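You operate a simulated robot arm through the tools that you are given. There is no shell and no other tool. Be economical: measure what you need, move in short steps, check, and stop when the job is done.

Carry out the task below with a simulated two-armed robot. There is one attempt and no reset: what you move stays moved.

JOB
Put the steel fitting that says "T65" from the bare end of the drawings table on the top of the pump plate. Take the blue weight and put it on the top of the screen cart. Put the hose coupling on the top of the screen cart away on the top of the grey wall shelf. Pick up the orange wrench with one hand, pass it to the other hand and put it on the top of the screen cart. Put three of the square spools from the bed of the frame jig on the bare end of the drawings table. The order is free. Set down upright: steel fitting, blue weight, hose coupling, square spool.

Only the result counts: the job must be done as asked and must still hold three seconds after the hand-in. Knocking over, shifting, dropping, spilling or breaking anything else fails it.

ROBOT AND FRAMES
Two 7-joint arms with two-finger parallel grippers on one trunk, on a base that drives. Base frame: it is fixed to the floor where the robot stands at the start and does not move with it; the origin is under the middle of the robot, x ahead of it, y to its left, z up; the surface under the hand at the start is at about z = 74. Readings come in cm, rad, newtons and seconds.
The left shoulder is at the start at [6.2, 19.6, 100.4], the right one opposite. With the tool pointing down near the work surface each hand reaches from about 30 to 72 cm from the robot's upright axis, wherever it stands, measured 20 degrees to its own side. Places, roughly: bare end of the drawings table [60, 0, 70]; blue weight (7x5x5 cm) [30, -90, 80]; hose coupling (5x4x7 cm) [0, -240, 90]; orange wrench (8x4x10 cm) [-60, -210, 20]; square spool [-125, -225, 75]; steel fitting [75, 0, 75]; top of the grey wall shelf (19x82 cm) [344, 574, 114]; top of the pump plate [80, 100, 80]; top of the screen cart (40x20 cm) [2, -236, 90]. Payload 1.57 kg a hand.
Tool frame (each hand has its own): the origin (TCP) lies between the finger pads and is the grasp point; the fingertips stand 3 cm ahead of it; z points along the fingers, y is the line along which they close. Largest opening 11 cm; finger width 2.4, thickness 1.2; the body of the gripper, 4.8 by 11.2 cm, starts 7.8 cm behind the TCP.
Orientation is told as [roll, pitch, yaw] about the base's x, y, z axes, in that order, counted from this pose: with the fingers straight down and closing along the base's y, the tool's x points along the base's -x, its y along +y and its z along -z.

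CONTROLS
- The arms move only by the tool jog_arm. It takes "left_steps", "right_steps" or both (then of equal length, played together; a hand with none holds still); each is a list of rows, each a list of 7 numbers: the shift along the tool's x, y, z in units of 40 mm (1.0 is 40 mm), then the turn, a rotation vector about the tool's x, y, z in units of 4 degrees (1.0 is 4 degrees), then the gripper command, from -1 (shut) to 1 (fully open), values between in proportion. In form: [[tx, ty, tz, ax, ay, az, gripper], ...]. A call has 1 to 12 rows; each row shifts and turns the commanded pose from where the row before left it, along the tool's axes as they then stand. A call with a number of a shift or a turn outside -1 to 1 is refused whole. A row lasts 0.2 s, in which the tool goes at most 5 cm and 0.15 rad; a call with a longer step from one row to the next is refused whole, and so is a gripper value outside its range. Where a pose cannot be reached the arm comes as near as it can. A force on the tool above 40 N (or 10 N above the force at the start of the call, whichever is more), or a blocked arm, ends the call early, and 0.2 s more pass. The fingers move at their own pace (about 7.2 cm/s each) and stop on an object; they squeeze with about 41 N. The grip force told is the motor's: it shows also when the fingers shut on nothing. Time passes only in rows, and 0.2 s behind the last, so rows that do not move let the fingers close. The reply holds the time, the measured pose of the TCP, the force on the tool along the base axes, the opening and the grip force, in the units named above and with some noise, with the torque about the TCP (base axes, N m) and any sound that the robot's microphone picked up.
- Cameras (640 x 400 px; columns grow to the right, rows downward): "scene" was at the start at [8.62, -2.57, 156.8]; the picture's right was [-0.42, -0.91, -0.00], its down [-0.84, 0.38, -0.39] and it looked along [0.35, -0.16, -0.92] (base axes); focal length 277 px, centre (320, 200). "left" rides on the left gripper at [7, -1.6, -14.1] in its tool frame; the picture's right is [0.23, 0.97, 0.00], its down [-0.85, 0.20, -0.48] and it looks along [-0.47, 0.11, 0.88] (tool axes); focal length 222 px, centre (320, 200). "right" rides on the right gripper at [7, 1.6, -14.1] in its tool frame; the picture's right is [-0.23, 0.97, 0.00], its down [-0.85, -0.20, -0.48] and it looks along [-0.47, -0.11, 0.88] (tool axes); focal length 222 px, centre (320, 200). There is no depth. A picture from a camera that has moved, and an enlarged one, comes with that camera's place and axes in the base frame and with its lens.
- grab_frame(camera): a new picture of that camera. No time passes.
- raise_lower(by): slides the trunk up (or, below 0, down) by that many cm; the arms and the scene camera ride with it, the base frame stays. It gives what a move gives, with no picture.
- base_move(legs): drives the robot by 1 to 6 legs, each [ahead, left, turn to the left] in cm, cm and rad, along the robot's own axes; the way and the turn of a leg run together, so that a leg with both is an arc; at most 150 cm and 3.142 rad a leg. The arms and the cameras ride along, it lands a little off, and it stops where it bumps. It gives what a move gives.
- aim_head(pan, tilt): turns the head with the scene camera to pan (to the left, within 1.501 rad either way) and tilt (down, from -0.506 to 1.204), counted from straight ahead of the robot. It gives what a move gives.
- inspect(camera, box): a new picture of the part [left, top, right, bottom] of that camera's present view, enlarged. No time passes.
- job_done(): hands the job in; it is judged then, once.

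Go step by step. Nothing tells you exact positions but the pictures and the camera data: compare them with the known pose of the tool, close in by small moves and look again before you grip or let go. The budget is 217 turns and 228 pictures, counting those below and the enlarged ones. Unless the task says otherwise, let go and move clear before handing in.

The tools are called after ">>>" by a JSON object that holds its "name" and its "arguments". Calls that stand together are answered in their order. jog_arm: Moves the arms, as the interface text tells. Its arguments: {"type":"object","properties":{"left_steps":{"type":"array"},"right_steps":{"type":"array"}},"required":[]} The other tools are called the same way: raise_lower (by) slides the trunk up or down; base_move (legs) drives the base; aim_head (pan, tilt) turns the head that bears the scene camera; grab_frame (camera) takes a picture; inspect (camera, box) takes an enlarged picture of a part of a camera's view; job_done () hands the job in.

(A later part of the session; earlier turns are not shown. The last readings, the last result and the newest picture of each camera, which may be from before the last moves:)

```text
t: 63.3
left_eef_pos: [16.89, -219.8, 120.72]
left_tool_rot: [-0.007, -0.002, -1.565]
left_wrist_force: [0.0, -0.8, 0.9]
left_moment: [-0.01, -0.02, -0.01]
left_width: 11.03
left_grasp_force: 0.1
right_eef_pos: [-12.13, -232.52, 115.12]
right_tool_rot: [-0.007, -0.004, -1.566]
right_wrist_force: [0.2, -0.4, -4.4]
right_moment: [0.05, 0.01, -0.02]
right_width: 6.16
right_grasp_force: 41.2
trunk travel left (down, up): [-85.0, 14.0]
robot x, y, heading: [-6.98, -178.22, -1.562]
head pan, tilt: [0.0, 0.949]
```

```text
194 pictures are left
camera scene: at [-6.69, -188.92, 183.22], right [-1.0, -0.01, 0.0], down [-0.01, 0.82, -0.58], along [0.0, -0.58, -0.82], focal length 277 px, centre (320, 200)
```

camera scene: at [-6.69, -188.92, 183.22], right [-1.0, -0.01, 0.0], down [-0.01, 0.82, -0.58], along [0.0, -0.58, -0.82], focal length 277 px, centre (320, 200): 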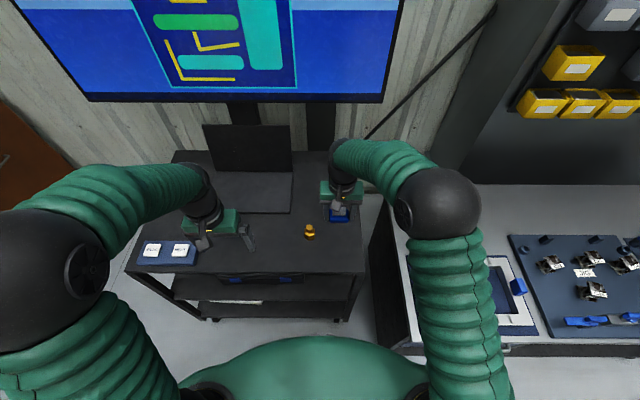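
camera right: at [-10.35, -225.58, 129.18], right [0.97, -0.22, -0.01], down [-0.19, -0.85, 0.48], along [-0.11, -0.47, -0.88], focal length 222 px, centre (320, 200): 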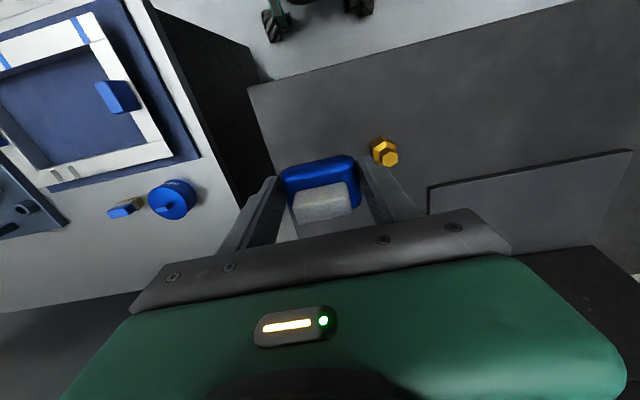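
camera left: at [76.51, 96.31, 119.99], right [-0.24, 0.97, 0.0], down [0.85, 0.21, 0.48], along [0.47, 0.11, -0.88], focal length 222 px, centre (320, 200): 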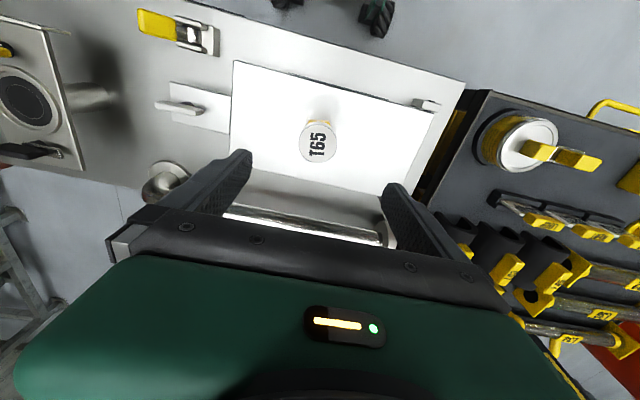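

Positions agree. Descending to just above the cart top, then feeling for contact.

>>> {"name": "jog_arm", "arguments": {"right_steps": [[0, -0.1, 1, 0, 0, 0, -1], [0, 0, 1, 0, 0, 0, -1], [0, 0, 1, 0, 0, 0, -1], [0, 0, 1, 0, 0, 0, -1], [0, 0, 0.9, 0, 0, 0, -1], [0, 0, 0, 0, 0, 0, -1]]}}

>>> {"name": "jog_arm", "arguments": {"right_steps": [[0, 0, 0.08, 0, 0, 0, -1], [0, 0, 0.08, 0, 0, 0, -1], [0, 0, 0.08, 0, 0, 0, -1], [0, 0, 0.08, 0, 0, 0, -1], [0, 0, 0.08, 0, 0, 0, -1], [0, 0, 0.08, 0, 0, 0, -1], [0, 0, 0.08, 0, 0, 0, -1]]}}

>>> {"name": "grab_frame", "arguments": {"camera": "right"}}

```text
t: 64.7
left_eef_pos: [16.94, -219.78, 120.89]
left_tool_rot: [-0.007, -0.004, -1.563]
left_wrist_force: [-0.4, 0.4, 0.6]
left_moment: [-0.01, 0.0, 0.0]
left_width: 10.99
left_grasp_force: 0.0
right_eef_pos: [-12.65, -232.56, 95.31]
right_tool_rot: [-0.007, -0.004, -1.566]
right_wrist_force: [0.1, 0.1, -3.7]
right_moment: [0.03, -0.01, 0.04]
right_width: 6.14
right_grasp_force: 40.5
trunk travel left (down, up): [-85.0, 14.0]
robot x, y, heading: [-6.8, -178.32, -1.562]
head pan, tilt: [0.0, 0.949]
```

```text
t: 66.3
left_eef_pos: [16.88, -219.63, 121.08]
left_tool_rot: [-0.008, -0.006, -1.566]
left_wrist_force: [-0.2, -1.1, 0.6]
left_moment: [-0.01, -0.04, -0.02]
left_width: 10.99
left_grasp_force: 0.1
right_eef_pos: [-12.73, -232.62, 93.49]
right_tool_rot: [-0.008, -0.008, -1.567]
right_wrist_force: [-0.6, -0.7, 4.0]
right_moment: [0.13, -0.25, 0.0]
right_width: 6.16
right_grasp_force: 41.0
trunk travel left (down, up): [-85.0, 14.0]
robot x, y, heading: [-7.06, -178.07, -1.559]
head pan, tilt: [0.0, 0.949]
```

```text
193 pictures are left
camera right: at [-10.95, -225.54, 107.39], right [0.97, -0.22, 0.0], down [-0.19, -0.85, 0.49], along [-0.11, -0.47, -0.87], focal length 222 px, centre (320, 200)
```

right: 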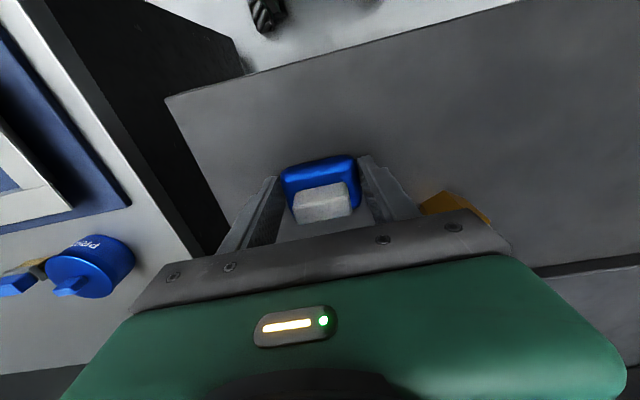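

Contact. One small push, then open partially and withdraw straight up.

>>> {"name": "jog_arm", "arguments": {"right_steps": [[0, 0, 0.04, 0, 0, 0, -1], [0, 0, 0, 0, 0, 0, 0.3], [0, 0, 0, 0, 0, 0, 0.4], [0, 0, 0, 0, 0, 0, 0.4], [0, 0, -0.5, 0, 0, 0, 0.4], [0, 0, -1, 0, 0, 0, 0.4], [0, 0, -1, 0, 0, 0, 0.4], [0, 0, -1, 0, 0, 0, 0.4], [0, 0, -1, 0, 0, 0, 0.4], [0, 0, -1, 0, 0, 0, 0.4]]}}

>>> {"name": "grab_frame", "arguments": {"camera": "right"}}

```text
t: 68.5
left_eef_pos: [16.82, -219.49, 120.91]
left_tool_rot: [-0.006, -0.006, -1.566]
left_wrist_force: [0.1, 0.1, 0.2]
left_moment: [-0.02, 0.04, 0.03]
left_width: 10.97
left_grasp_force: 0.0
right_eef_pos: [-12.25, -232.28, 114.93]
right_tool_rot: [-0.006, -0.004, -1.565]
right_wrist_force: [-0.4, 0.2, -0.1]
right_moment: [-0.01, -0.01, -0.01]
right_width: 7.72
right_grasp_force: 0.0
trunk travel left (down, up): [-85.0, 14.0]
robot x, y, heading: [-7.35, -177.86, -1.563]
head pan, tilt: [0.0, 0.949]
```

```text
192 pictures are left
camera right: at [-10.54, -225.33, 129.03], right [0.97, -0.22, -0.01], down [-0.19, -0.85, 0.48], along [-0.11, -0.47, -0.88], focal length 222 px, centre (320, 200)
```

right: 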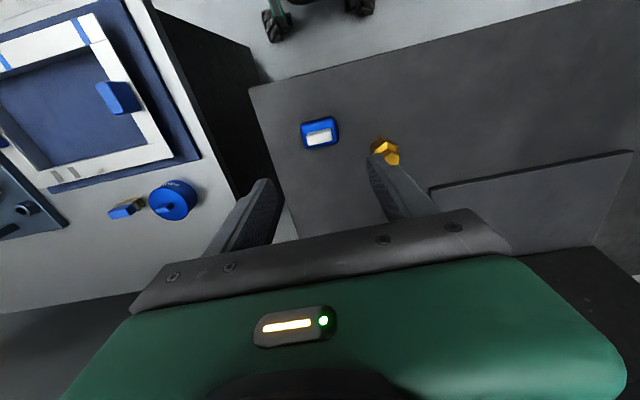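

Weight stands on the cart. Now I back off and look at the orange wrench under the jig bench.

>>> {"name": "base_move", "arguments": {"legs": [[-50, 0, 0], [0, -50, 0]]}}

>>> {"name": "jog_arm", "arguments": {"right_steps": [[0.7, -0.7, 0, 0, 0, 0, 1], [0.7, -0.7, 0, 0, 0, 0, 1], [0.7, -0.7, 0, 0, 0, 0, 1], [0.7, -0.7, 0, 0, 0, 0, 1], [0.7, -0.7, 0, 0, 0, 0, 1], [0, -0.8, 0, 0, 0, 0, 1], [0, -0.8, 0, 0, 0, 0, 1]]}}

>>> {"name": "raise_lower", "arguments": {"by": -60}}

>>> {"name": "aim_head", "arguments": {"pan": 0, "tilt": 0.9}}

>>> {"name": "grab_frame", "arguments": {"camera": "scene"}}

```text
t: 74.0
left_eef_pos: [-33.48, -169.43, 120.72]
left_tool_rot: [-0.015, -0.003, -1.579]
left_wrist_force: [0.6, 0.0, 0.1]
left_moment: [0.01, 0.01, 0.0]
left_width: 11.0
left_grasp_force: 0.0
right_eef_pos: [-62.8, -181.59, 114.9]
right_tool_rot: [-0.013, -0.005, -1.58]
right_wrist_force: [0.6, 0.9, 0.7]
right_moment: [-0.04, 0.04, -0.01]
right_width: 7.7
right_grasp_force: 0.1
trunk travel left (down, up): [-85.0, 14.0]
robot x, y, heading: [-57.21, -127.32, -1.58]
head pan, tilt: [0.0, 0.949]
```

```text
t: 75.6
left_eef_pos: [-34.67, -169.17, 120.91]
left_tool_rot: [-0.004, -0.004, -1.58]
left_wrist_force: [-0.3, 0.2, 0.2]
left_moment: [0.0, -0.01, 0.04]
left_width: 10.96
left_grasp_force: 0.0
right_eef_pos: [-84.04, -167.48, 114.86]
right_tool_rot: [-0.005, -0.003, -1.581]
right_wrist_force: [-0.6, -0.4, -0.8]
right_moment: [0.0, 0.02, -0.01]
right_width: 10.99
right_grasp_force: 0.2
trunk travel left (down, up): [-85.0, 14.0]
robot x, y, heading: [-57.58, -127.51, -1.578]
head pan, tilt: [0.0, 0.949]
```

```text
refused: -60 is not a number from -40 to 40
```

```text
t: 76.3
left_eef_pos: [-34.48, -169.24, 120.77]
left_tool_rot: [-0.006, -0.005, -1.58]
left_wrist_force: [0.1, 0.4, -0.8]
left_moment: [0.0, 0.04, -0.02]
left_width: 10.99
left_grasp_force: 0.1
right_eef_pos: [-83.85, -167.38, 114.91]
right_tool_rot: [-0.006, -0.005, -1.579]
right_wrist_force: [1.3, 0.9, 0.2]
right_moment: [-0.03, 0.04, -0.01]
right_width: 11.02
right_grasp_force: 0.1
trunk travel left (down, up): [-85.0, 14.0]
robot x, y, heading: [-57.55, -127.49, -1.582]
head pan, tilt: [0.0, 0.901]
```

```text
191 pictures are left
camera scene: at [-57.64, -138.24, 183.59], right [-1.0, 0.01, 0.0], down [0.01, 0.79, -0.62], along [0.0, -0.62, -0.79], focal length 277 px, centre (320, 200)
```

scene: 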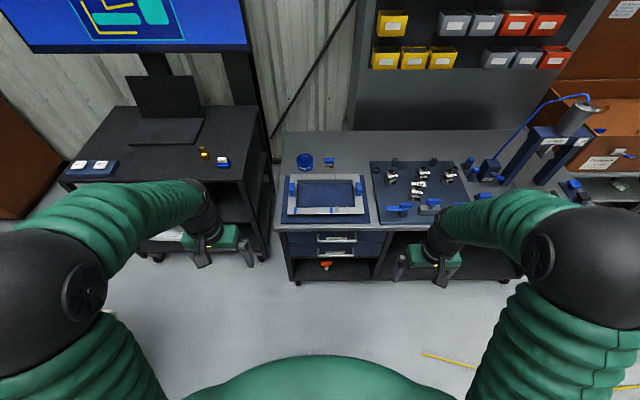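

>>> {"name": "inspect", "arguments": {"camera": "scene", "box": [370, 130, 480, 230]}}

>>> {"name": "raise_lower", "arguments": {"by": -40}}

>>> {"name": "raise_lower", "arguments": {"by": -30}}

>>> {"name": "grab_frame", "arguments": {"camera": "scene"}}

>>> {"name": "grab_frame", "arguments": {"camera": "right"}}

```text
4.00 times, centred on (425, 180) of scene
camera zoom: at [-57.64, -138.24, 183.59], right [-1.0, 0.01, 0.0], down [0.01, 0.79, -0.62], along [0.0, -0.62, -0.79], focal length 1106 px, centre (-100, 280)
```

zoom: 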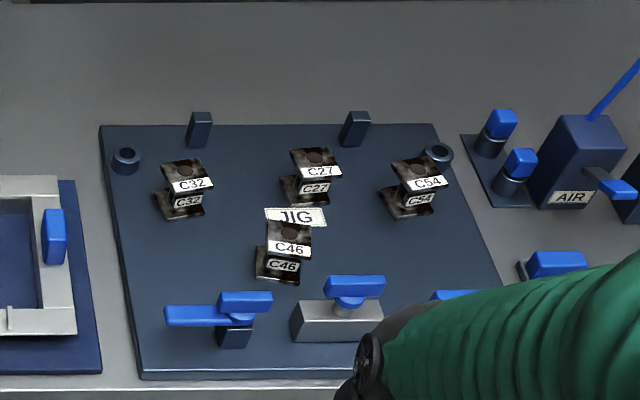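

```text
t: 80.1
left_eef_pos: [-34.4, -169.07, 80.98]
left_tool_rot: [-0.006, -0.006, -1.581]
left_wrist_force: [0.3, 0.3, 0.5]
left_moment: [0.02, -0.02, -0.01]
left_width: 11.01
left_grasp_force: 0.0
right_eef_pos: [-83.85, -167.33, 74.95]
right_tool_rot: [-0.005, -0.005, -1.578]
right_wrist_force: [-0.2, -1.0, 0.8]
right_moment: [-0.03, 0.0, 0.0]
right_width: 11.02
right_grasp_force: 0.2
trunk travel left (down, up): [-45.0, 54.0]
robot x, y, heading: [-57.33, -127.59, -1.573]
head pan, tilt: [0.0, 0.901]
```

```text
t: 83.1
left_eef_pos: [-34.3, -168.98, 50.97]
left_tool_rot: [-0.005, -0.005, -1.58]
left_wrist_force: [-0.2, -0.2, -0.2]
left_moment: [0.01, -0.01, -0.01]
left_width: 11.03
left_grasp_force: 0.1
right_eef_pos: [-83.86, -167.25, 44.9]
right_tool_rot: [-0.005, -0.004, -1.58]
right_wrist_force: [0.0, 0.1, 0.3]
right_moment: [0.01, 0.01, 0.04]
right_width: 10.98
right_grasp_force: 0.0
trunk travel left (down, up): [-15.0, 84.0]
robot x, y, heading: [-57.69, -127.38, -1.584]
head pan, tilt: [0.0, 0.901]
```

```text
189 pictures are left
camera scene: at [-57.56, -138.02, 113.61], right [-1.0, 0.01, 0.0], down [0.01, 0.78, -0.62], along [0.0, -0.62, -0.78], focal length 277 px, centre (320, 200)
```

scene: 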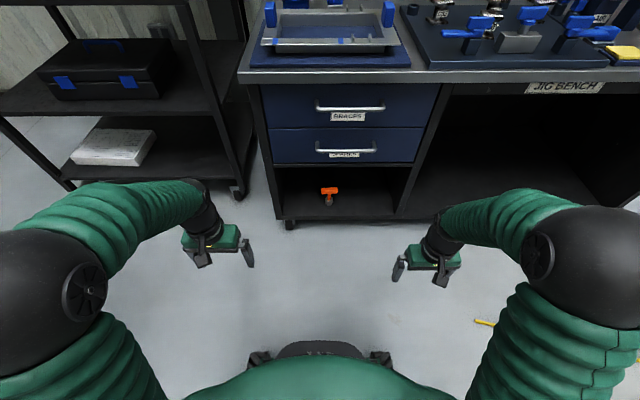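

```text
188 pictures are left
camera right: at [-81.96, -160.29, 59.0], right [0.97, -0.24, 0.0], down [-0.2, -0.85, 0.48], along [-0.12, -0.47, -0.87], focal length 222 px, centre (320, 200)
```

right: 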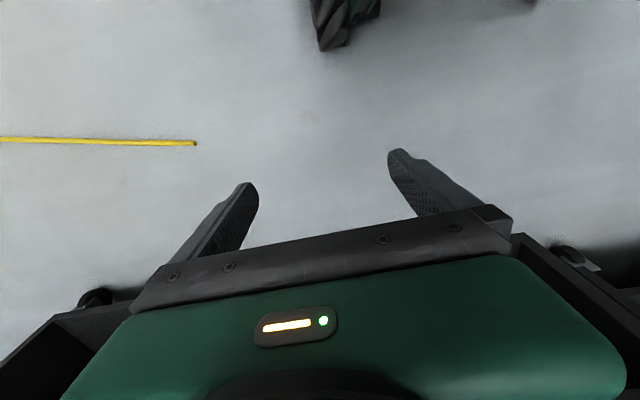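

>>> {"name": "inspect", "arguments": {"camera": "scene", "box": [270, 150, 410, 240]}}

>>> {"name": "raise_lower", "arguments": {"by": -14.5}}

>>> {"name": "aim_head", "arguments": {"pan": 0, "tilt": 0.8}}

>>> {"name": "inspect", "arguments": {"camera": "scene", "box": [240, 100, 440, 240]}}

```text
4.44 times, centred on (340, 195) of scene
camera zoom: at [-57.56, -138.02, 113.61], right [-1.0, 0.01, 0.0], down [0.01, 0.78, -0.62], along [0.0, -0.62, -0.78], focal length 1229 px, centre (231, 222)
```

zoom: 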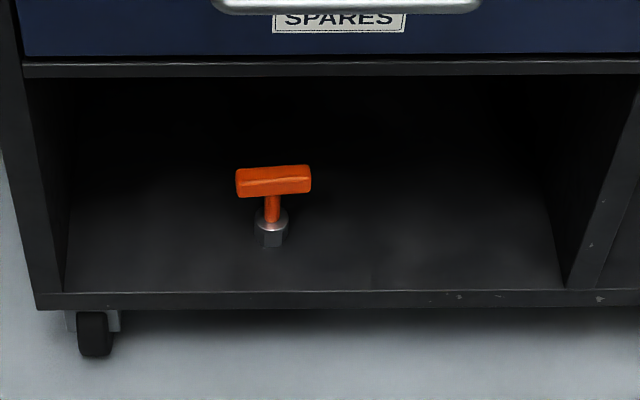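

```text
t: 84.8
left_eef_pos: [-34.37, -169.06, 36.42]
left_tool_rot: [-0.006, -0.006, -1.579]
left_wrist_force: [1.3, -0.4, 0.3]
left_moment: [0.01, 0.0, -0.01]
left_width: 11.01
left_grasp_force: 0.0
right_eef_pos: [-83.79, -167.28, 30.47]
right_tool_rot: [-0.004, -0.005, -1.579]
right_wrist_force: [0.4, 0.0, -0.1]
right_moment: [-0.01, 0.02, -0.01]
right_width: 10.97
right_grasp_force: 0.1
trunk travel left (down, up): [-0.5, 98.5]
robot x, y, heading: [-57.34, -127.16, -1.576]
head pan, tilt: [0.0, 0.901]
```

```text
t: 85.5
left_eef_pos: [-34.29, -169.05, 36.37]
left_tool_rot: [-0.004, -0.005, -1.58]
left_wrist_force: [0.1, 0.6, -0.1]
left_moment: [0.02, -0.01, -0.04]
left_width: 10.99
left_grasp_force: 0.1
right_eef_pos: [-83.8, -167.24, 30.44]
right_tool_rot: [-0.004, -0.005, -1.579]
right_wrist_force: [0.1, -1.7, 0.1]
right_moment: [0.01, 0.03, 0.04]
right_width: 10.99
right_grasp_force: 0.2
trunk travel left (down, up): [-0.5, 98.5]
robot x, y, heading: [-57.51, -127.37, -1.577]
head pan, tilt: [0.0, 0.799]
```

```text
2.86 times, centred on (340, 170) of scene
camera zoom: at [-57.56, -138.52, 99.89], right [-1.0, 0.01, 0.0], down [0.01, 0.72, -0.7], along [0.0, -0.7, -0.72], focal length 790 px, centre (263, 286)
```

zoom: 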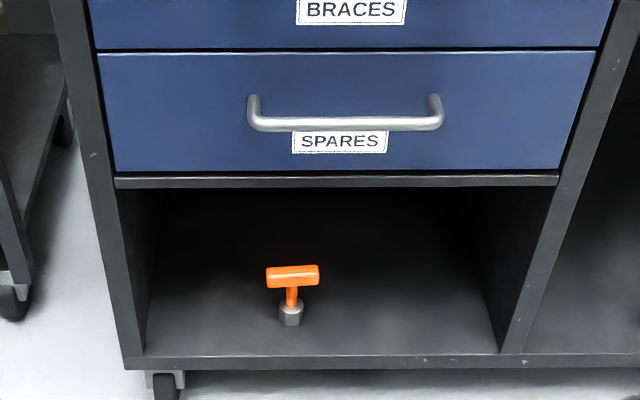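

The wrench is a T-handle standing on its socket at about [-61.5, -214], handle at z≈24, shelf z≈15.5, opening up to z≈46. I'll grip the stem horizontally with the right hand; first extend and swing the tool to horizontal.

>>> {"name": "jog_arm", "arguments": {"right_steps": [[-1, 0.4, 0, 0, 0, 0, 1], [-1, 0.4, 0, 0, 0, 0, 1], [-1, 0.4, 0, 0, 0, 0, 1], [-0.5, 0.4, 0, 0, -1, 0, 1], [0, 0, 0, 0, -1, 0, 1], [0, 0, 0, 0, -1, 0, 1], [0, 0, 0, 0, -1, 0, 1], [0, 0, 0, 0, -1, 0, 1], [0, 0, 0, 0, -1, 0, 1], [0, 0, 0, 0, -1, 0, 1], [0, 0, 0, 0, -1, 0, 1]]}}

>>> {"name": "jog_arm", "arguments": {"right_steps": [[0, 0, 0, 0, -1, 0, 1], [0, 0, 0, 0, -1, 0, 1], [0, 0, 0, 0, -1, 0, 1], [0, 0, 0, 0, -1, 0, 1], [0, 0, 0, 0, -1, 0, 1], [0, 0, 0, 0, -1, 0, 1], [0, 0, 0, 0, -1, 0, 1], [0, 0, 0, 0, -1, 0, 1], [0, 0, 0, 0, -1, 0, 1], [0, 0, 0, 0, -1, 0, 1], [0, 0, 0, 0, -1, 0, 1], [0, 0, 0, 0, -1, 0, 1]]}}

>>> {"name": "grab_frame", "arguments": {"camera": "scene"}}

>>> {"name": "grab_frame", "arguments": {"camera": "right"}}

```text
t: 87.9
left_eef_pos: [-34.37, -169.11, 36.42]
left_tool_rot: [-0.007, -0.004, -1.58]
left_wrist_force: [0.6, 0.3, 0.0]
left_moment: [0.01, -0.02, 0.02]
left_width: 11.01
left_grasp_force: 0.0
right_eef_pos: [-77.52, -181.38, 30.4]
right_tool_rot: [-0.008, -0.566, -1.575]
right_wrist_force: [0.2, 0.4, -0.2]
right_moment: [-0.03, -0.02, 0.0]
right_width: 10.97
right_grasp_force: 0.1
trunk travel left (down, up): [-0.5, 98.5]
robot x, y, heading: [-57.57, -127.02, -1.576]
head pan, tilt: [0.0, 0.799]
```

```text
t: 90.5
left_eef_pos: [-34.35, -169.02, 36.37]
left_tool_rot: [-0.005, -0.005, -1.578]
left_wrist_force: [-0.4, -1.0, -0.6]
left_moment: [-0.01, -0.03, 0.01]
left_width: 11.01
left_grasp_force: 0.0
right_eef_pos: [-77.49, -181.21, 30.41]
right_tool_rot: [-0.037, -1.403, -1.545]
right_wrist_force: [0.7, -0.8, 0.4]
right_moment: [-0.01, -0.03, 0.03]
right_width: 10.99
right_grasp_force: 0.0
trunk travel left (down, up): [-0.5, 98.5]
robot x, y, heading: [-57.45, -127.11, -1.579]
head pan, tilt: [0.0, 0.799]
```

```text
185 pictures are left
camera scene: at [-57.54, -138.54, 99.89], right [-1.0, 0.01, 0.0], down [0.01, 0.72, -0.7], along [-0.01, -0.7, -0.72], focal length 277 px, centre (320, 200)
```

scene: 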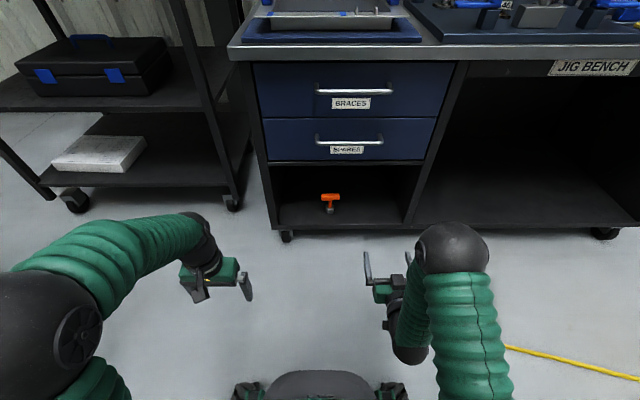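

```text
184 pictures are left
camera right: at [-75.68, -166.27, 25.97], right [0.97, -0.05, 0.22], down [-0.19, 0.33, 0.92], along [-0.12, -0.94, 0.31], focal length 222 px, centre (320, 200)
```

right: 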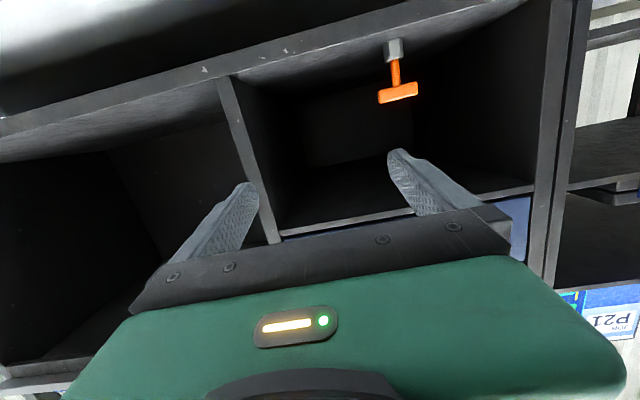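

Tool nearly horizontal. I'll finish the turn, lower to stem height and drive in closer, stopping short of the bench.

>>> {"name": "jog_arm", "arguments": {"right_steps": [[0.6, 0, 0, 0, -1, 0, 1], [0.6, 0, 0, 0, -1, 0, 1], [0.6, 0, 0, 0, 0, 0, 1], [0.6, 0, 0, 0, 0, 0, 1]]}}

>>> {"name": "base_move", "arguments": {"legs": [[17, 15, 0]]}}

>>> {"name": "grab_frame", "arguments": {"camera": "right"}}

>>> {"name": "grab_frame", "arguments": {"camera": "scene"}}

```text
t: 91.5
left_eef_pos: [-34.37, -169.04, 36.47]
left_tool_rot: [-0.005, -0.006, -1.58]
left_wrist_force: [0.4, 0.0, -0.5]
left_moment: [0.04, 0.0, 0.01]
left_width: 11.02
left_grasp_force: 0.0
right_eef_pos: [-77.64, -180.56, 20.92]
right_tool_rot: [-0.206, -1.542, -1.373]
right_wrist_force: [0.3, -0.4, -0.4]
right_moment: [0.0, 0.05, 0.0]
right_width: 10.98
right_grasp_force: 0.2
trunk travel left (down, up): [-0.5, 98.5]
robot x, y, heading: [-57.38, -127.46, -1.58]
head pan, tilt: [0.0, 0.799]
```

```text
t: 93.2
left_eef_pos: [-19.61, -186.49, 36.33]
left_tool_rot: [-0.006, -0.006, -1.583]
left_wrist_force: [-0.6, 0.0, 0.1]
left_moment: [0.01, 0.01, -0.01]
left_width: 11.0
left_grasp_force: 0.1
right_eef_pos: [-63.01, -197.75, 20.83]
right_tool_rot: [-0.2, -1.542, -1.381]
right_wrist_force: [0.3, -0.7, 0.9]
right_moment: [0.02, 0.01, -0.07]
right_width: 11.01
right_grasp_force: 0.0
trunk travel left (down, up): [-0.5, 98.5]
robot x, y, heading: [-42.46, -144.65, -1.579]
head pan, tilt: [0.0, 0.799]
```

```text
183 pictures are left
camera right: at [-61.09, -183.57, 14.35], right [0.97, -0.02, 0.22], down [-0.19, 0.46, 0.87], along [-0.12, -0.89, 0.44], focal length 222 px, centre (320, 200)
```

right: 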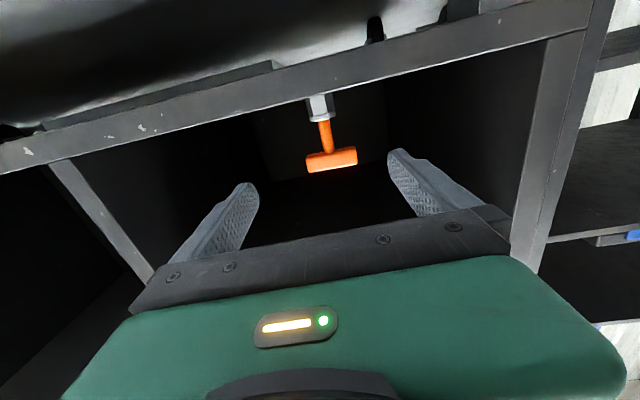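

```text
182 pictures are left
camera scene: at [-42.64, -155.89, 99.89], right [-1.0, 0.01, 0.0], down [0.01, 0.72, -0.7], along [-0.01, -0.7, -0.72], focal length 277 px, centre (320, 200)
```

scene: 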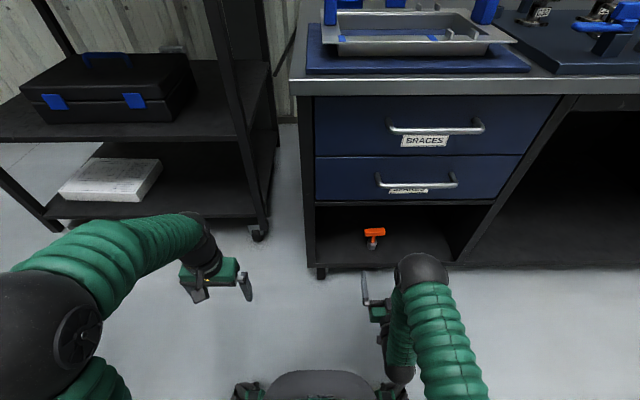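

Stem at about [-62.1, -214, 20.2]. I'll drive 12 cm forward and check before the final approach.

>>> {"name": "base_move", "arguments": {"legs": [[11, 0, 0]]}}

>>> {"name": "grab_frame", "arguments": {"camera": "right"}}

```text
t: 94.4
left_eef_pos: [-19.69, -197.31, 36.55]
left_tool_rot: [-0.006, -0.009, -1.58]
left_wrist_force: [-0.4, 0.2, -0.6]
left_moment: [0.0, -0.01, 0.02]
left_width: 10.98
left_grasp_force: 0.0
right_eef_pos: [-62.84, -208.83, 21.07]
right_tool_rot: [-0.215, -1.541, -1.367]
right_wrist_force: [0.2, 0.7, 0.4]
right_moment: [0.01, -0.01, 0.02]
right_width: 11.01
right_grasp_force: 0.1
trunk travel left (down, up): [-0.5, 98.5]
robot x, y, heading: [-43.01, -155.46, -1.58]
head pan, tilt: [0.0, 0.799]
```

```text
181 pictures are left
camera right: at [-61.1, -194.53, 14.4], right [0.98, -0.02, 0.22], down [-0.19, 0.46, 0.87], along [-0.12, -0.89, 0.44], focal length 222 px, centre (320, 200)
```

right: 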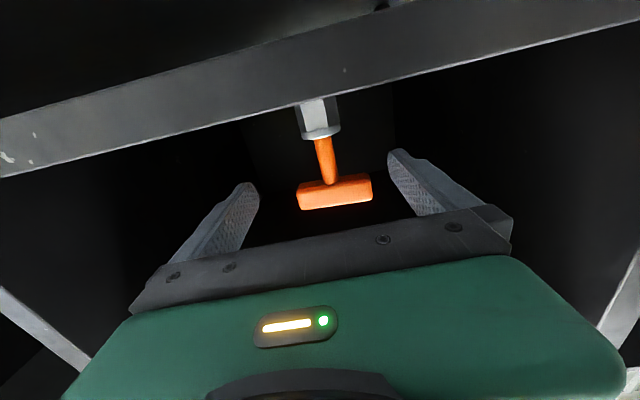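

>>> {"name": "jog_arm", "arguments": {"right_steps": [[0.22, 0.13, 0, 0, 0, 0, 1], [0, 0, 0.5, 0, 0, 0, 1], [0, 0, 0.5, 0, 0, 0, 1], [0, 0, 0.35, 0, 0, 0, 1], [0, 0, 0, 0, 0, 0, 1]]}}

>>> {"name": "grab_frame", "arguments": {"camera": "right"}}

>>> {"name": "inspect", "arguments": {"camera": "scene", "box": [300, 160, 460, 260]}}

```text
t: 95.6
left_eef_pos: [-19.55, -197.22, 36.5]
left_tool_rot: [-0.006, -0.006, -1.582]
left_wrist_force: [0.3, -0.5, 0.5]
left_moment: [-0.03, 0.03, -0.04]
left_width: 10.99
left_grasp_force: 0.0
right_eef_pos: [-62.47, -214.31, 20.0]
right_tool_rot: [-0.222, -1.542, -1.359]
right_wrist_force: [-0.1, -0.8, -0.7]
right_moment: [0.01, 0.0, 0.01]
right_width: 10.98
right_grasp_force: 0.1
trunk travel left (down, up): [-0.5, 98.5]
robot x, y, heading: [-42.4, -155.55, -1.576]
head pan, tilt: [0.0, 0.799]
```

```text
180 pictures are left
camera right: at [-60.65, -200.08, 13.39], right [0.98, -0.02, 0.22], down [-0.19, 0.46, 0.87], along [-0.12, -0.89, 0.44], focal length 222 px, centre (320, 200)
```

right: 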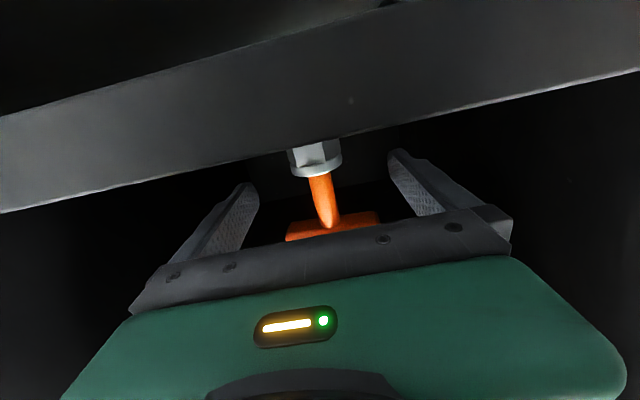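

```text
4.00 times, centred on (380, 210) of scene
camera zoom: at [-42.71, -166.83, 99.89], right [-1.0, 0.01, 0.0], down [0.01, 0.72, -0.7], along [-0.01, -0.7, -0.72], focal length 1106 px, centre (80, 160)
```

zoom: 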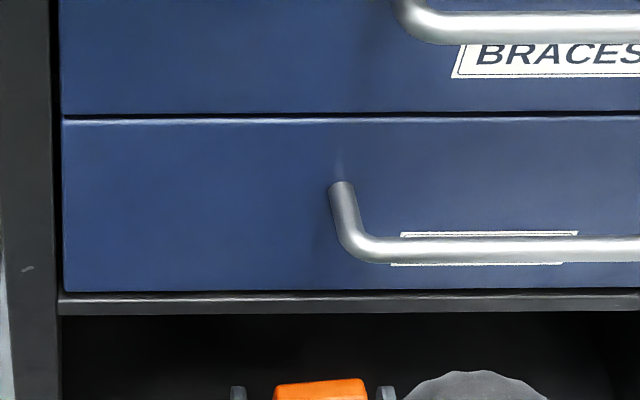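

Stem lies on the TCP. Closing, lifting 3 cm, and looking.

>>> {"name": "jog_arm", "arguments": {"right_steps": [[0, 0, 0, 0, 0, 0, -1], [0, 0, 0, 0, 0, 0, -1], [0, 0, 0, 0, 0, 0, -1], [0, 0, 0, 0, 0, 0, -1], [0, 0, 0, 0, 0, 0, -1], [-0.25, 0, 0, 0, 0, 0, -1], [-0.5, 0, 0, 0, 0, 0, -1], [-0.25, 0, 0, 0, 0, 0, -1]]}}

>>> {"name": "grab_frame", "arguments": {"camera": "right"}}

```text
t: 97.4
left_eef_pos: [-19.48, -197.24, 36.64]
left_tool_rot: [-0.004, -0.008, -1.581]
left_wrist_force: [0.9, -0.8, 0.2]
left_moment: [-0.01, 0.03, -0.02]
left_width: 11.01
left_grasp_force: 0.1
right_eef_pos: [-62.44, -214.3, 23.91]
right_tool_rot: [-0.217, -1.543, -1.366]
right_wrist_force: [0.4, 0.2, -2.6]
right_moment: [0.01, -0.01, -0.02]
right_width: 1.55
right_grasp_force: 31.6
trunk travel left (down, up): [-0.5, 98.5]
robot x, y, heading: [-42.44, -155.81, -1.581]
head pan, tilt: [0.0, 0.799]
```

```text
178 pictures are left
camera right: at [-60.61, -200.04, 17.36], right [0.98, -0.02, 0.22], down [-0.19, 0.46, 0.87], along [-0.12, -0.89, 0.44], focal length 222 px, centre (320, 200)
```

right: 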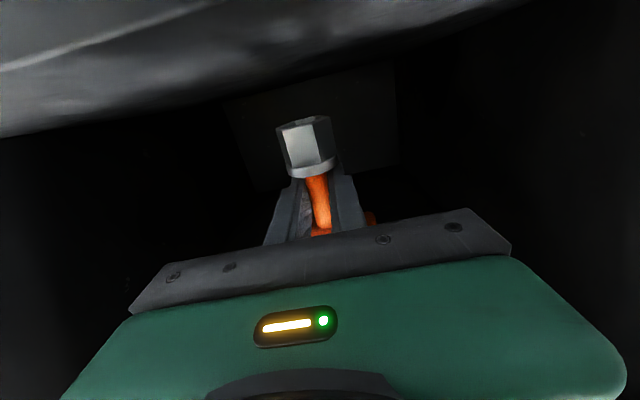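

Wrench is held by the stem and lifted. Backing straight out.

>>> {"name": "base_move", "arguments": {"legs": [[-40, 0, 0]]}}

>>> {"name": "raise_lower", "arguments": {"by": 40}}

>>> {"name": "raise_lower", "arguments": {"by": 40}}

>>> {"name": "grab_frame", "arguments": {"camera": "scene"}}

>>> {"name": "grab_frame", "arguments": {"camera": "left"}}

```text
t: 99.9
left_eef_pos: [-19.2, -157.37, 36.55]
left_tool_rot: [-0.006, -0.009, -1.579]
left_wrist_force: [0.1, -0.2, 1.1]
left_moment: [0.01, 0.01, 0.0]
left_width: 11.01
left_grasp_force: 0.0
right_eef_pos: [-62.08, -174.49, 24.02]
right_tool_rot: [-0.213, -1.541, -1.366]
right_wrist_force: [-0.4, 0.2, -2.1]
right_moment: [-0.01, 0.0, 0.02]
right_width: 1.55
right_grasp_force: 30.9
trunk travel left (down, up): [-0.5, 98.5]
robot x, y, heading: [-42.04, -115.86, -1.581]
head pan, tilt: [0.0, 0.799]
```

```text
t: 103.7
left_eef_pos: [-19.19, -157.44, 76.52]
left_tool_rot: [-0.005, -0.007, -1.58]
left_wrist_force: [-0.2, 0.7, -0.1]
left_moment: [0.0, 0.01, 0.0]
left_width: 11.02
left_grasp_force: 0.0
right_eef_pos: [-62.08, -174.44, 64.04]
right_tool_rot: [-0.22, -1.543, -1.359]
right_wrist_force: [-0.3, 0.0, -1.9]
right_moment: [-0.02, 0.01, 0.02]
right_width: 1.55
right_grasp_force: 31.0
trunk travel left (down, up): [-40.5, 58.5]
robot x, y, heading: [-42.44, -115.64, -1.581]
head pan, tilt: [0.0, 0.799]
```

```text
t: 107.5
left_eef_pos: [-19.26, -157.47, 116.5]
left_tool_rot: [-0.004, -0.009, -1.579]
left_wrist_force: [-0.3, 0.3, 0.0]
left_moment: [0.0, 0.0, -0.02]
left_width: 11.0
left_grasp_force: 0.0
right_eef_pos: [-62.09, -174.56, 104.02]
right_tool_rot: [-0.222, -1.543, -1.358]
right_wrist_force: [0.5, 0.6, -1.8]
right_moment: [-0.01, -0.04, -0.02]
right_width: 1.57
right_grasp_force: 31.0
trunk travel left (down, up): [-80.5, 18.5]
robot x, y, heading: [-42.41, -115.39, -1.578]
head pan, tilt: [0.0, 0.799]
```

```text
177 pictures are left
camera scene: at [-42.39, -127.24, 179.88], right [-1.0, 0.01, 0.0], down [0.01, 0.72, -0.7], along [-0.01, -0.7, -0.72], focal length 277 px, centre (320, 200)
```

scene: 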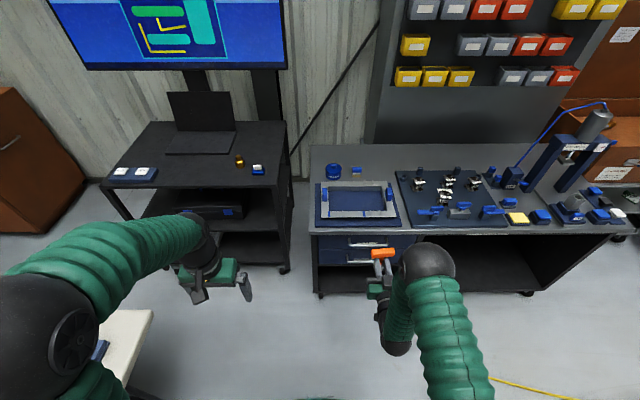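

```text
176 pictures are left
camera left: at [-20.74, -150.38, 130.63], right [0.98, 0.22, -0.01], down [0.19, -0.85, 0.48], along [0.1, -0.47, -0.87], focal length 222 px, centre (320, 200)
```

left: 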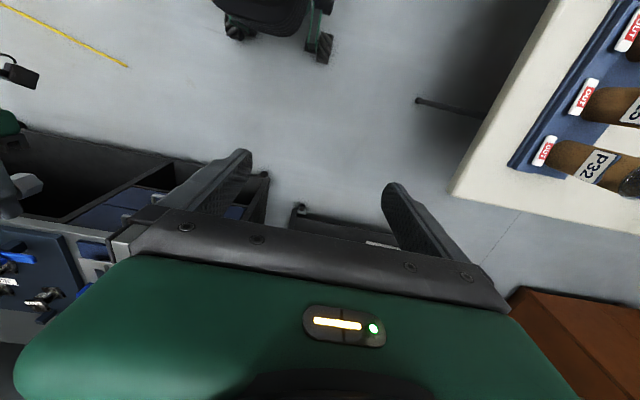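

Wrench is clear. For the hand-over I'll bring the right hand to the middle, then have the left hand come from above and take the T-bar by its two ends.

>>> {"name": "jog_arm", "arguments": {"right_steps": [[0, 0.75, -0.3, 0, 0, 0, -1], [0, 0.75, -0.3, 0, 0, 0, -1], [0, 0.75, -0.3, 0, 0, 0, -1], [0, 0.75, -0.3, 0, 0, 0, -1], [0, 0.75, -0.3, 0, 0, 0, -1], [0, 0, 0, 0, 0, 0, -1]]}}

>>> {"name": "grab_frame", "arguments": {"camera": "scene"}}

>>> {"name": "inspect", "arguments": {"camera": "scene", "box": [270, 220, 390, 320]}}

```text
t: 109.0
left_eef_pos: [-19.13, -157.51, 116.42]
left_tool_rot: [-0.006, -0.009, -1.578]
left_wrist_force: [1.1, -0.2, -0.3]
left_moment: [0.02, 0.02, 0.0]
left_width: 10.99
left_grasp_force: 0.0
right_eef_pos: [-46.74, -168.82, 104.06]
right_tool_rot: [-0.259, -1.544, -1.32]
right_wrist_force: [-0.9, -0.2, -2.4]
right_moment: [0.0, -0.01, 0.02]
right_width: 1.56
right_grasp_force: 30.9
trunk travel left (down, up): [-80.5, 18.5]
robot x, y, heading: [-42.46, -115.86, -1.579]
head pan, tilt: [0.0, 0.799]
```

```text
175 pictures are left
camera scene: at [-42.18, -127.22, 179.88], right [-1.0, 0.01, 0.0], down [0.0, 0.72, -0.7], along [-0.01, -0.7, -0.72], focal length 277 px, centre (320, 200)
```

scene: 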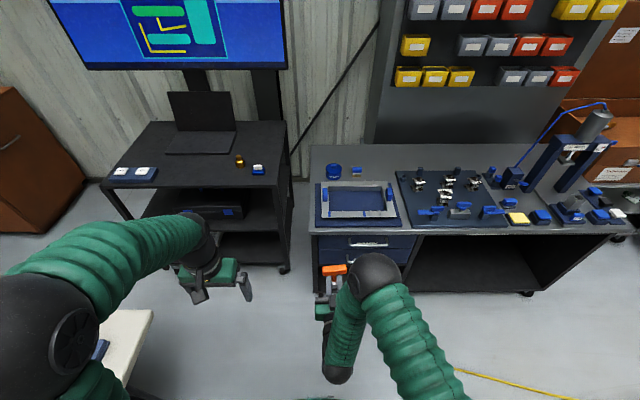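

```text
4.00 times, centred on (330, 270) of scene
camera zoom: at [-42.18, -127.22, 179.88], right [-1.0, 0.01, 0.0], down [0.0, 0.72, -0.7], along [-0.01, -0.7, -0.72], focal length 1106 px, centre (280, -80)
```

zoom: 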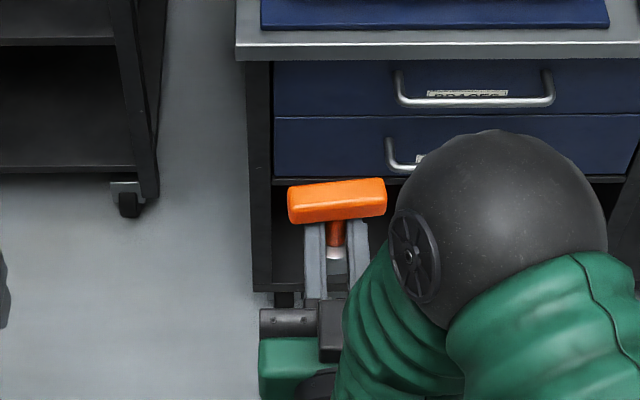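

The right elbow hangs close above the wrench, so I'll yaw the right hand toward the left to open up space before the hand-over.

>>> {"name": "jog_arm", "arguments": {"right_steps": [[0, 0, 0, -1, 0, 0, -1], [0, 0, 0, -1, 0, 0, -1], [0, 0, 0, -1, 0, 0, -1], [0, 0, 0, -1, 0, 0, -1], [0, 0, 0, -1, 0, 0, -1], [0, 0, 0, -1, 0, 0, -1], [0, 0, 0, -1, 0, 0, -1], [0, 0, 0, -1, 0, 0, -1], [0, 0, 0, -1, 0, 0, -1], [0, 0, 0, -1, 0, 0, -1], [0, 0, 0, -1, 0, 0, -1], [0, 0, 0, -1, 0, 0, -1]]}}

>>> {"name": "grab_frame", "arguments": {"camera": "scene"}}

```text
t: 111.5
left_eef_pos: [-19.21, -157.65, 116.55]
left_tool_rot: [-0.006, -0.009, -1.58]
left_wrist_force: [-0.1, 0.3, 0.0]
left_moment: [-0.03, 0.0, 0.0]
left_width: 10.99
left_grasp_force: 0.0
right_eef_pos: [-46.93, -168.75, 103.98]
right_tool_rot: [0.619, -1.543, -1.361]
right_wrist_force: [0.7, 1.1, -2.8]
right_moment: [0.02, 0.01, -0.01]
right_width: 1.54
right_grasp_force: 31.1
trunk travel left (down, up): [-80.5, 18.5]
robot x, y, heading: [-42.5, -115.49, -1.581]
head pan, tilt: [0.0, 0.799]
```

```text
173 pictures are left
camera scene: at [-42.38, -127.27, 179.88], right [-1.0, 0.01, 0.0], down [0.01, 0.72, -0.7], along [-0.01, -0.7, -0.72], focal length 277 px, centre (320, 200)
```

scene: 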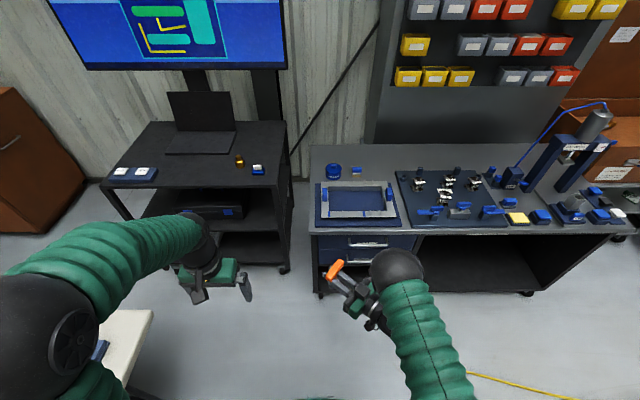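

Much better clearance. Measuring the bar now.

>>> {"name": "inspect", "arguments": {"camera": "scene", "box": [300, 240, 380, 300]}}

>>> {"name": "jog_arm", "arguments": {"left_steps": [[0, -1, -0.4, 0, 0, 0.7, 1], [-0.3, -0.95, -0.4, 0, 0, 0.7, 1], [-0.3, -0.95, -0.3, 0, 0, 0.7, 1], [0, 0, 0, 0, 0, 1, 1], [0, 0, 0, 0, 0, 1, 1], [0, 0, 0, 0, 0, 1, 1], [0, 0, 0, 0, 0, 1, 1], [0, 0, 0, 0, 0, 1, 1], [0, 0, 0, 0, 0, 1, 1], [0, 0, 0, 0, 0, 0, 1]]}}

>>> {"name": "grab_frame", "arguments": {"camera": "left"}}

>>> {"name": "grab_frame", "arguments": {"camera": "scene"}}

```text
6.67 times, centred on (340, 270) of scene
camera zoom: at [-42.38, -127.27, 179.88], right [-1.0, 0.01, 0.0], down [0.01, 0.72, -0.7], along [-0.01, -0.7, -0.72], focal length 1844 px, centre (187, -267)
```

zoom: 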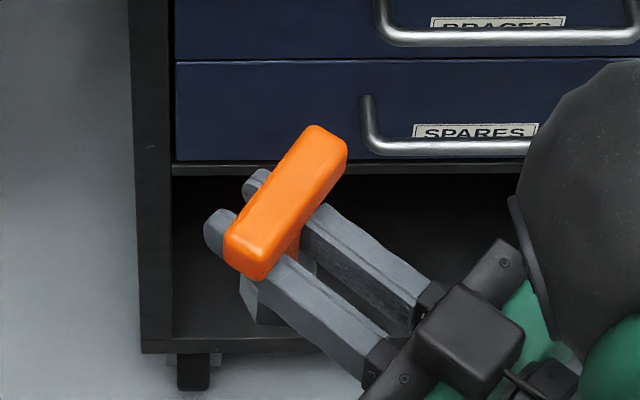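

```text
t: 113.8
left_eef_pos: [-30.89, -159.2, 120.97]
left_tool_rot: [0.001, -0.011, -2.147]
left_wrist_force: [0.9, 0.8, 0.1]
left_moment: [-0.02, 0.0, 0.0]
left_width: 11.0
left_grasp_force: 0.1
right_eef_pos: [-46.97, -168.73, 104.01]
right_tool_rot: [0.615, -1.545, -1.356]
right_wrist_force: [0.2, 0.0, -1.8]
right_moment: [0.0, 0.02, 0.01]
right_width: 1.55
right_grasp_force: 31.1
trunk travel left (down, up): [-80.5, 18.5]
robot x, y, heading: [-42.18, -115.75, -1.579]
head pan, tilt: [0.0, 0.799]
```

```text
171 pictures are left
camera left: at [-28.53, -152.31, 135.1], right [0.94, -0.34, 0.0], down [-0.3, -0.82, 0.49], along [-0.17, -0.46, -0.87], focal length 222 px, centre (320, 200)
```

left: 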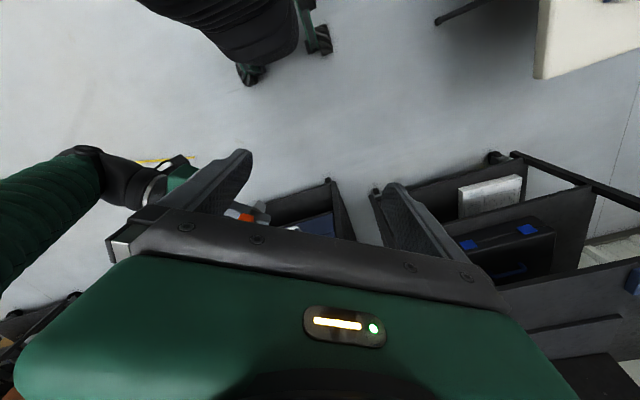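

```text
170 pictures are left
camera scene: at [-42.41, -127.25, 179.88], right [-1.0, 0.01, 0.0], down [0.01, 0.72, -0.7], along [-0.01, -0.7, -0.72], focal length 277 px, centre (320, 200)
```

scene: 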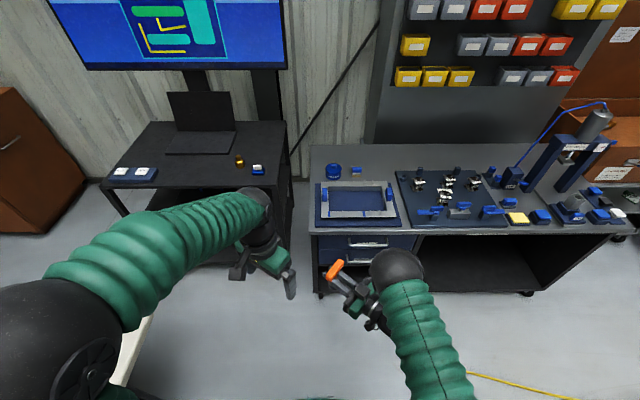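

>>> {"name": "jog_arm", "arguments": {"left_steps": [[-0.846, -0.43, 0, 0, 0, 0.2, 1], [-0.846, -0.43, 0, 0, 0, 0.2, 1], [-0.846, -0.43, 0, 0, 0, 0.2, 1], [-0.846, -0.43, 0, 0, 0, 0.2, 1], [-0.846, -0.43, 0, 0, 0, 0.2, 1], [0, 0, 0, 0, 0, 0, 1]]}}

>>> {"name": "grab_frame", "arguments": {"camera": "left"}}

>>> {"name": "grab_frame", "arguments": {"camera": "scene"}}

```text
t: 115.2
left_eef_pos: [-47.74, -168.15, 121.39]
left_tool_rot: [0.001, -0.011, -2.216]
left_wrist_force: [0.2, 0.4, -0.4]
left_moment: [-0.03, 0.02, 0.0]
left_width: 10.99
left_grasp_force: 0.1
right_eef_pos: [-47.0, -168.78, 104.16]
right_tool_rot: [0.65, -1.545, -1.392]
right_wrist_force: [0.2, 0.3, -1.0]
right_moment: [0.04, -0.05, -0.01]
right_width: 1.56
right_grasp_force: 31.0
trunk travel left (down, up): [-80.5, 18.5]
robot x, y, heading: [-42.4, -115.81, -1.577]
head pan, tilt: [0.0, 0.799]
```

```text
169 pictures are left
camera left: at [-44.76, -161.5, 135.37], right [0.91, -0.4, 0.0], down [-0.35, -0.8, 0.49], along [-0.2, -0.45, -0.87], focal length 222 px, centre (320, 200)
```

left: 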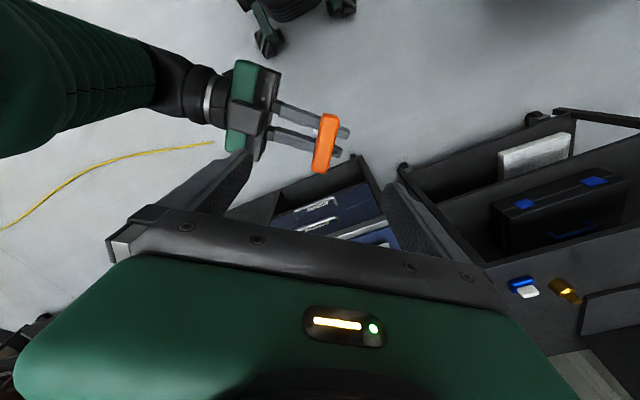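

```text
168 pictures are left
camera scene: at [-42.61, -127.27, 179.88], right [-1.0, 0.01, 0.0], down [0.01, 0.72, -0.7], along [0.0, -0.7, -0.72], focal length 277 px, centre (320, 200)
```

scene: 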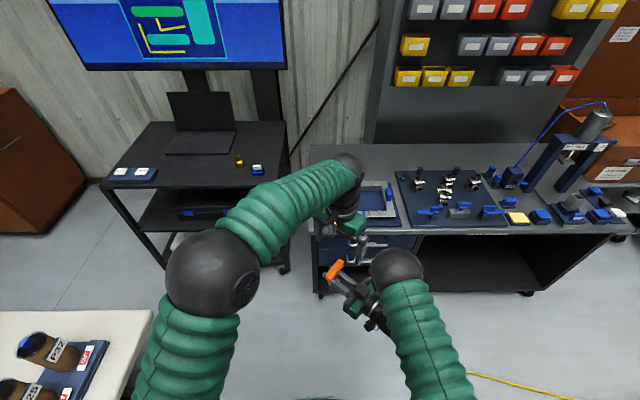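

Aligned with the bar. Descending part way and checking.

>>> {"name": "jog_arm", "arguments": {"left_steps": [[0, 0.16, 0.7, 0, 0, 0, 0.6], [0, 0, 0.8, 0, 0, 0, 0.6], [0, 0, 0.8, 0, 0, 0, 0.6], [0, 0, 0, 0, 0, 0, 0.6]]}}

>>> {"name": "grab_frame", "arguments": {"camera": "left"}}

>>> {"name": "inspect", "arguments": {"camera": "scene", "box": [290, 220, 410, 320]}}

```text
t: 116.2
left_eef_pos: [-47.09, -168.67, 112.01]
left_tool_rot: [0.001, -0.012, -2.214]
left_wrist_force: [-0.2, -0.4, -0.2]
left_moment: [0.02, 0.04, -0.01]
left_width: 8.82
left_grasp_force: 0.0
right_eef_pos: [-47.03, -168.67, 104.06]
right_tool_rot: [0.635, -1.543, -1.378]
right_wrist_force: [-0.3, -0.7, -2.7]
right_moment: [0.01, -0.01, 0.0]
right_width: 1.54
right_grasp_force: 30.7
trunk travel left (down, up): [-80.5, 18.5]
robot x, y, heading: [-42.38, -115.75, -1.578]
head pan, tilt: [0.0, 0.799]
```

```text
167 pictures are left
camera left: at [-44.11, -161.97, 126.05], right [0.92, -0.4, 0.0], down [-0.35, -0.8, 0.49], along [-0.2, -0.45, -0.87], focal length 222 px, centre (320, 200)
```

left: 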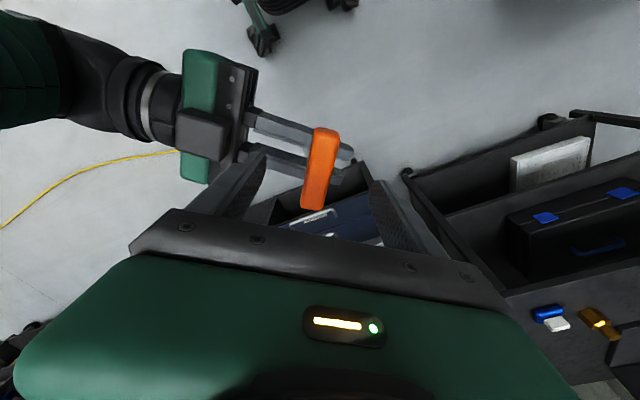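

```text
4.00 times, centred on (350, 270) of scene
camera zoom: at [-42.51, -127.31, 179.88], right [-1.0, 0.01, 0.0], down [0.01, 0.72, -0.69], along [0.0, -0.69, -0.72], focal length 1106 px, centre (200, -80)
```

zoom: 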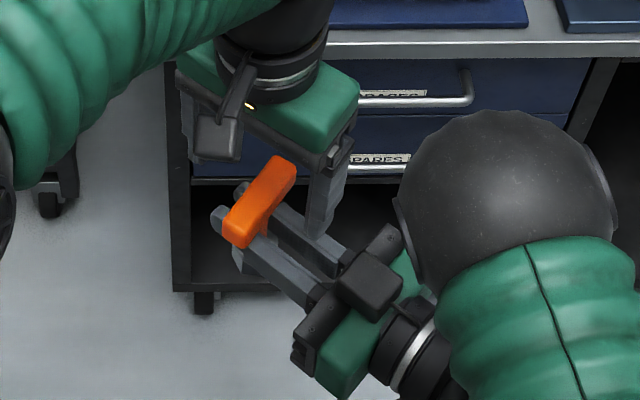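

>>> {"name": "jog_arm", "arguments": {"left_steps": [[0.08, 0, 0.4, 0, 0, 0, 0.6], [0, 0, 0.37, 0, 0, 0, 0.6], [0, 0, 0, 0, 0, 0, 0.2], [0, 0, 0, 0, 0, 0, -0.2]]}}

>>> {"name": "grab_frame", "arguments": {"camera": "left"}}

>>> {"name": "inspect", "arguments": {"camera": "scene", "box": [290, 220, 410, 320]}}

```text
t: 117.2
left_eef_pos: [-46.82, -168.57, 108.88]
left_tool_rot: [0.001, -0.011, -2.213]
left_wrist_force: [-1.1, -0.5, 0.4]
left_moment: [0.02, 0.0, -0.02]
left_width: 4.4
left_grasp_force: 0.1
right_eef_pos: [-47.1, -168.69, 104.11]
right_tool_rot: [0.637, -1.546, -1.378]
right_wrist_force: [0.1, 0.4, -2.6]
right_moment: [0.0, 0.0, -0.01]
right_width: 1.56
right_grasp_force: 30.9
trunk travel left (down, up): [-80.5, 18.5]
robot x, y, heading: [-42.28, -115.72, -1.579]
head pan, tilt: [0.0, 0.799]
```

```text
165 pictures are left
camera left: at [-43.92, -161.85, 123.03], right [0.91, -0.4, 0.0], down [-0.35, -0.8, 0.49], along [-0.2, -0.45, -0.87], focal length 222 px, centre (320, 200)
```

left: 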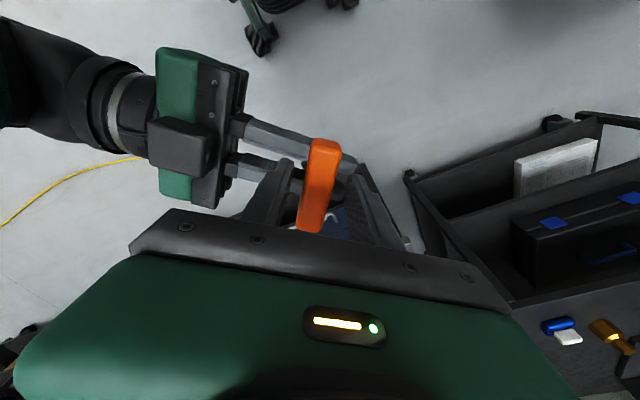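

```text
4.00 times, centred on (350, 270) of scene
camera zoom: at [-42.51, -127.29, 179.88], right [-1.0, 0.01, 0.0], down [0.01, 0.72, -0.7], along [0.0, -0.7, -0.72], focal length 1106 px, centre (200, -80)
```

zoom: 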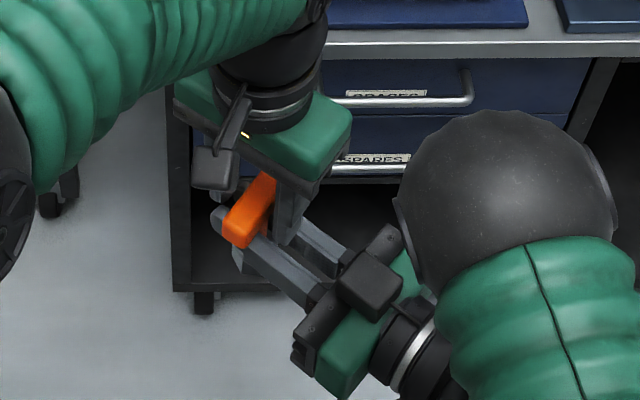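

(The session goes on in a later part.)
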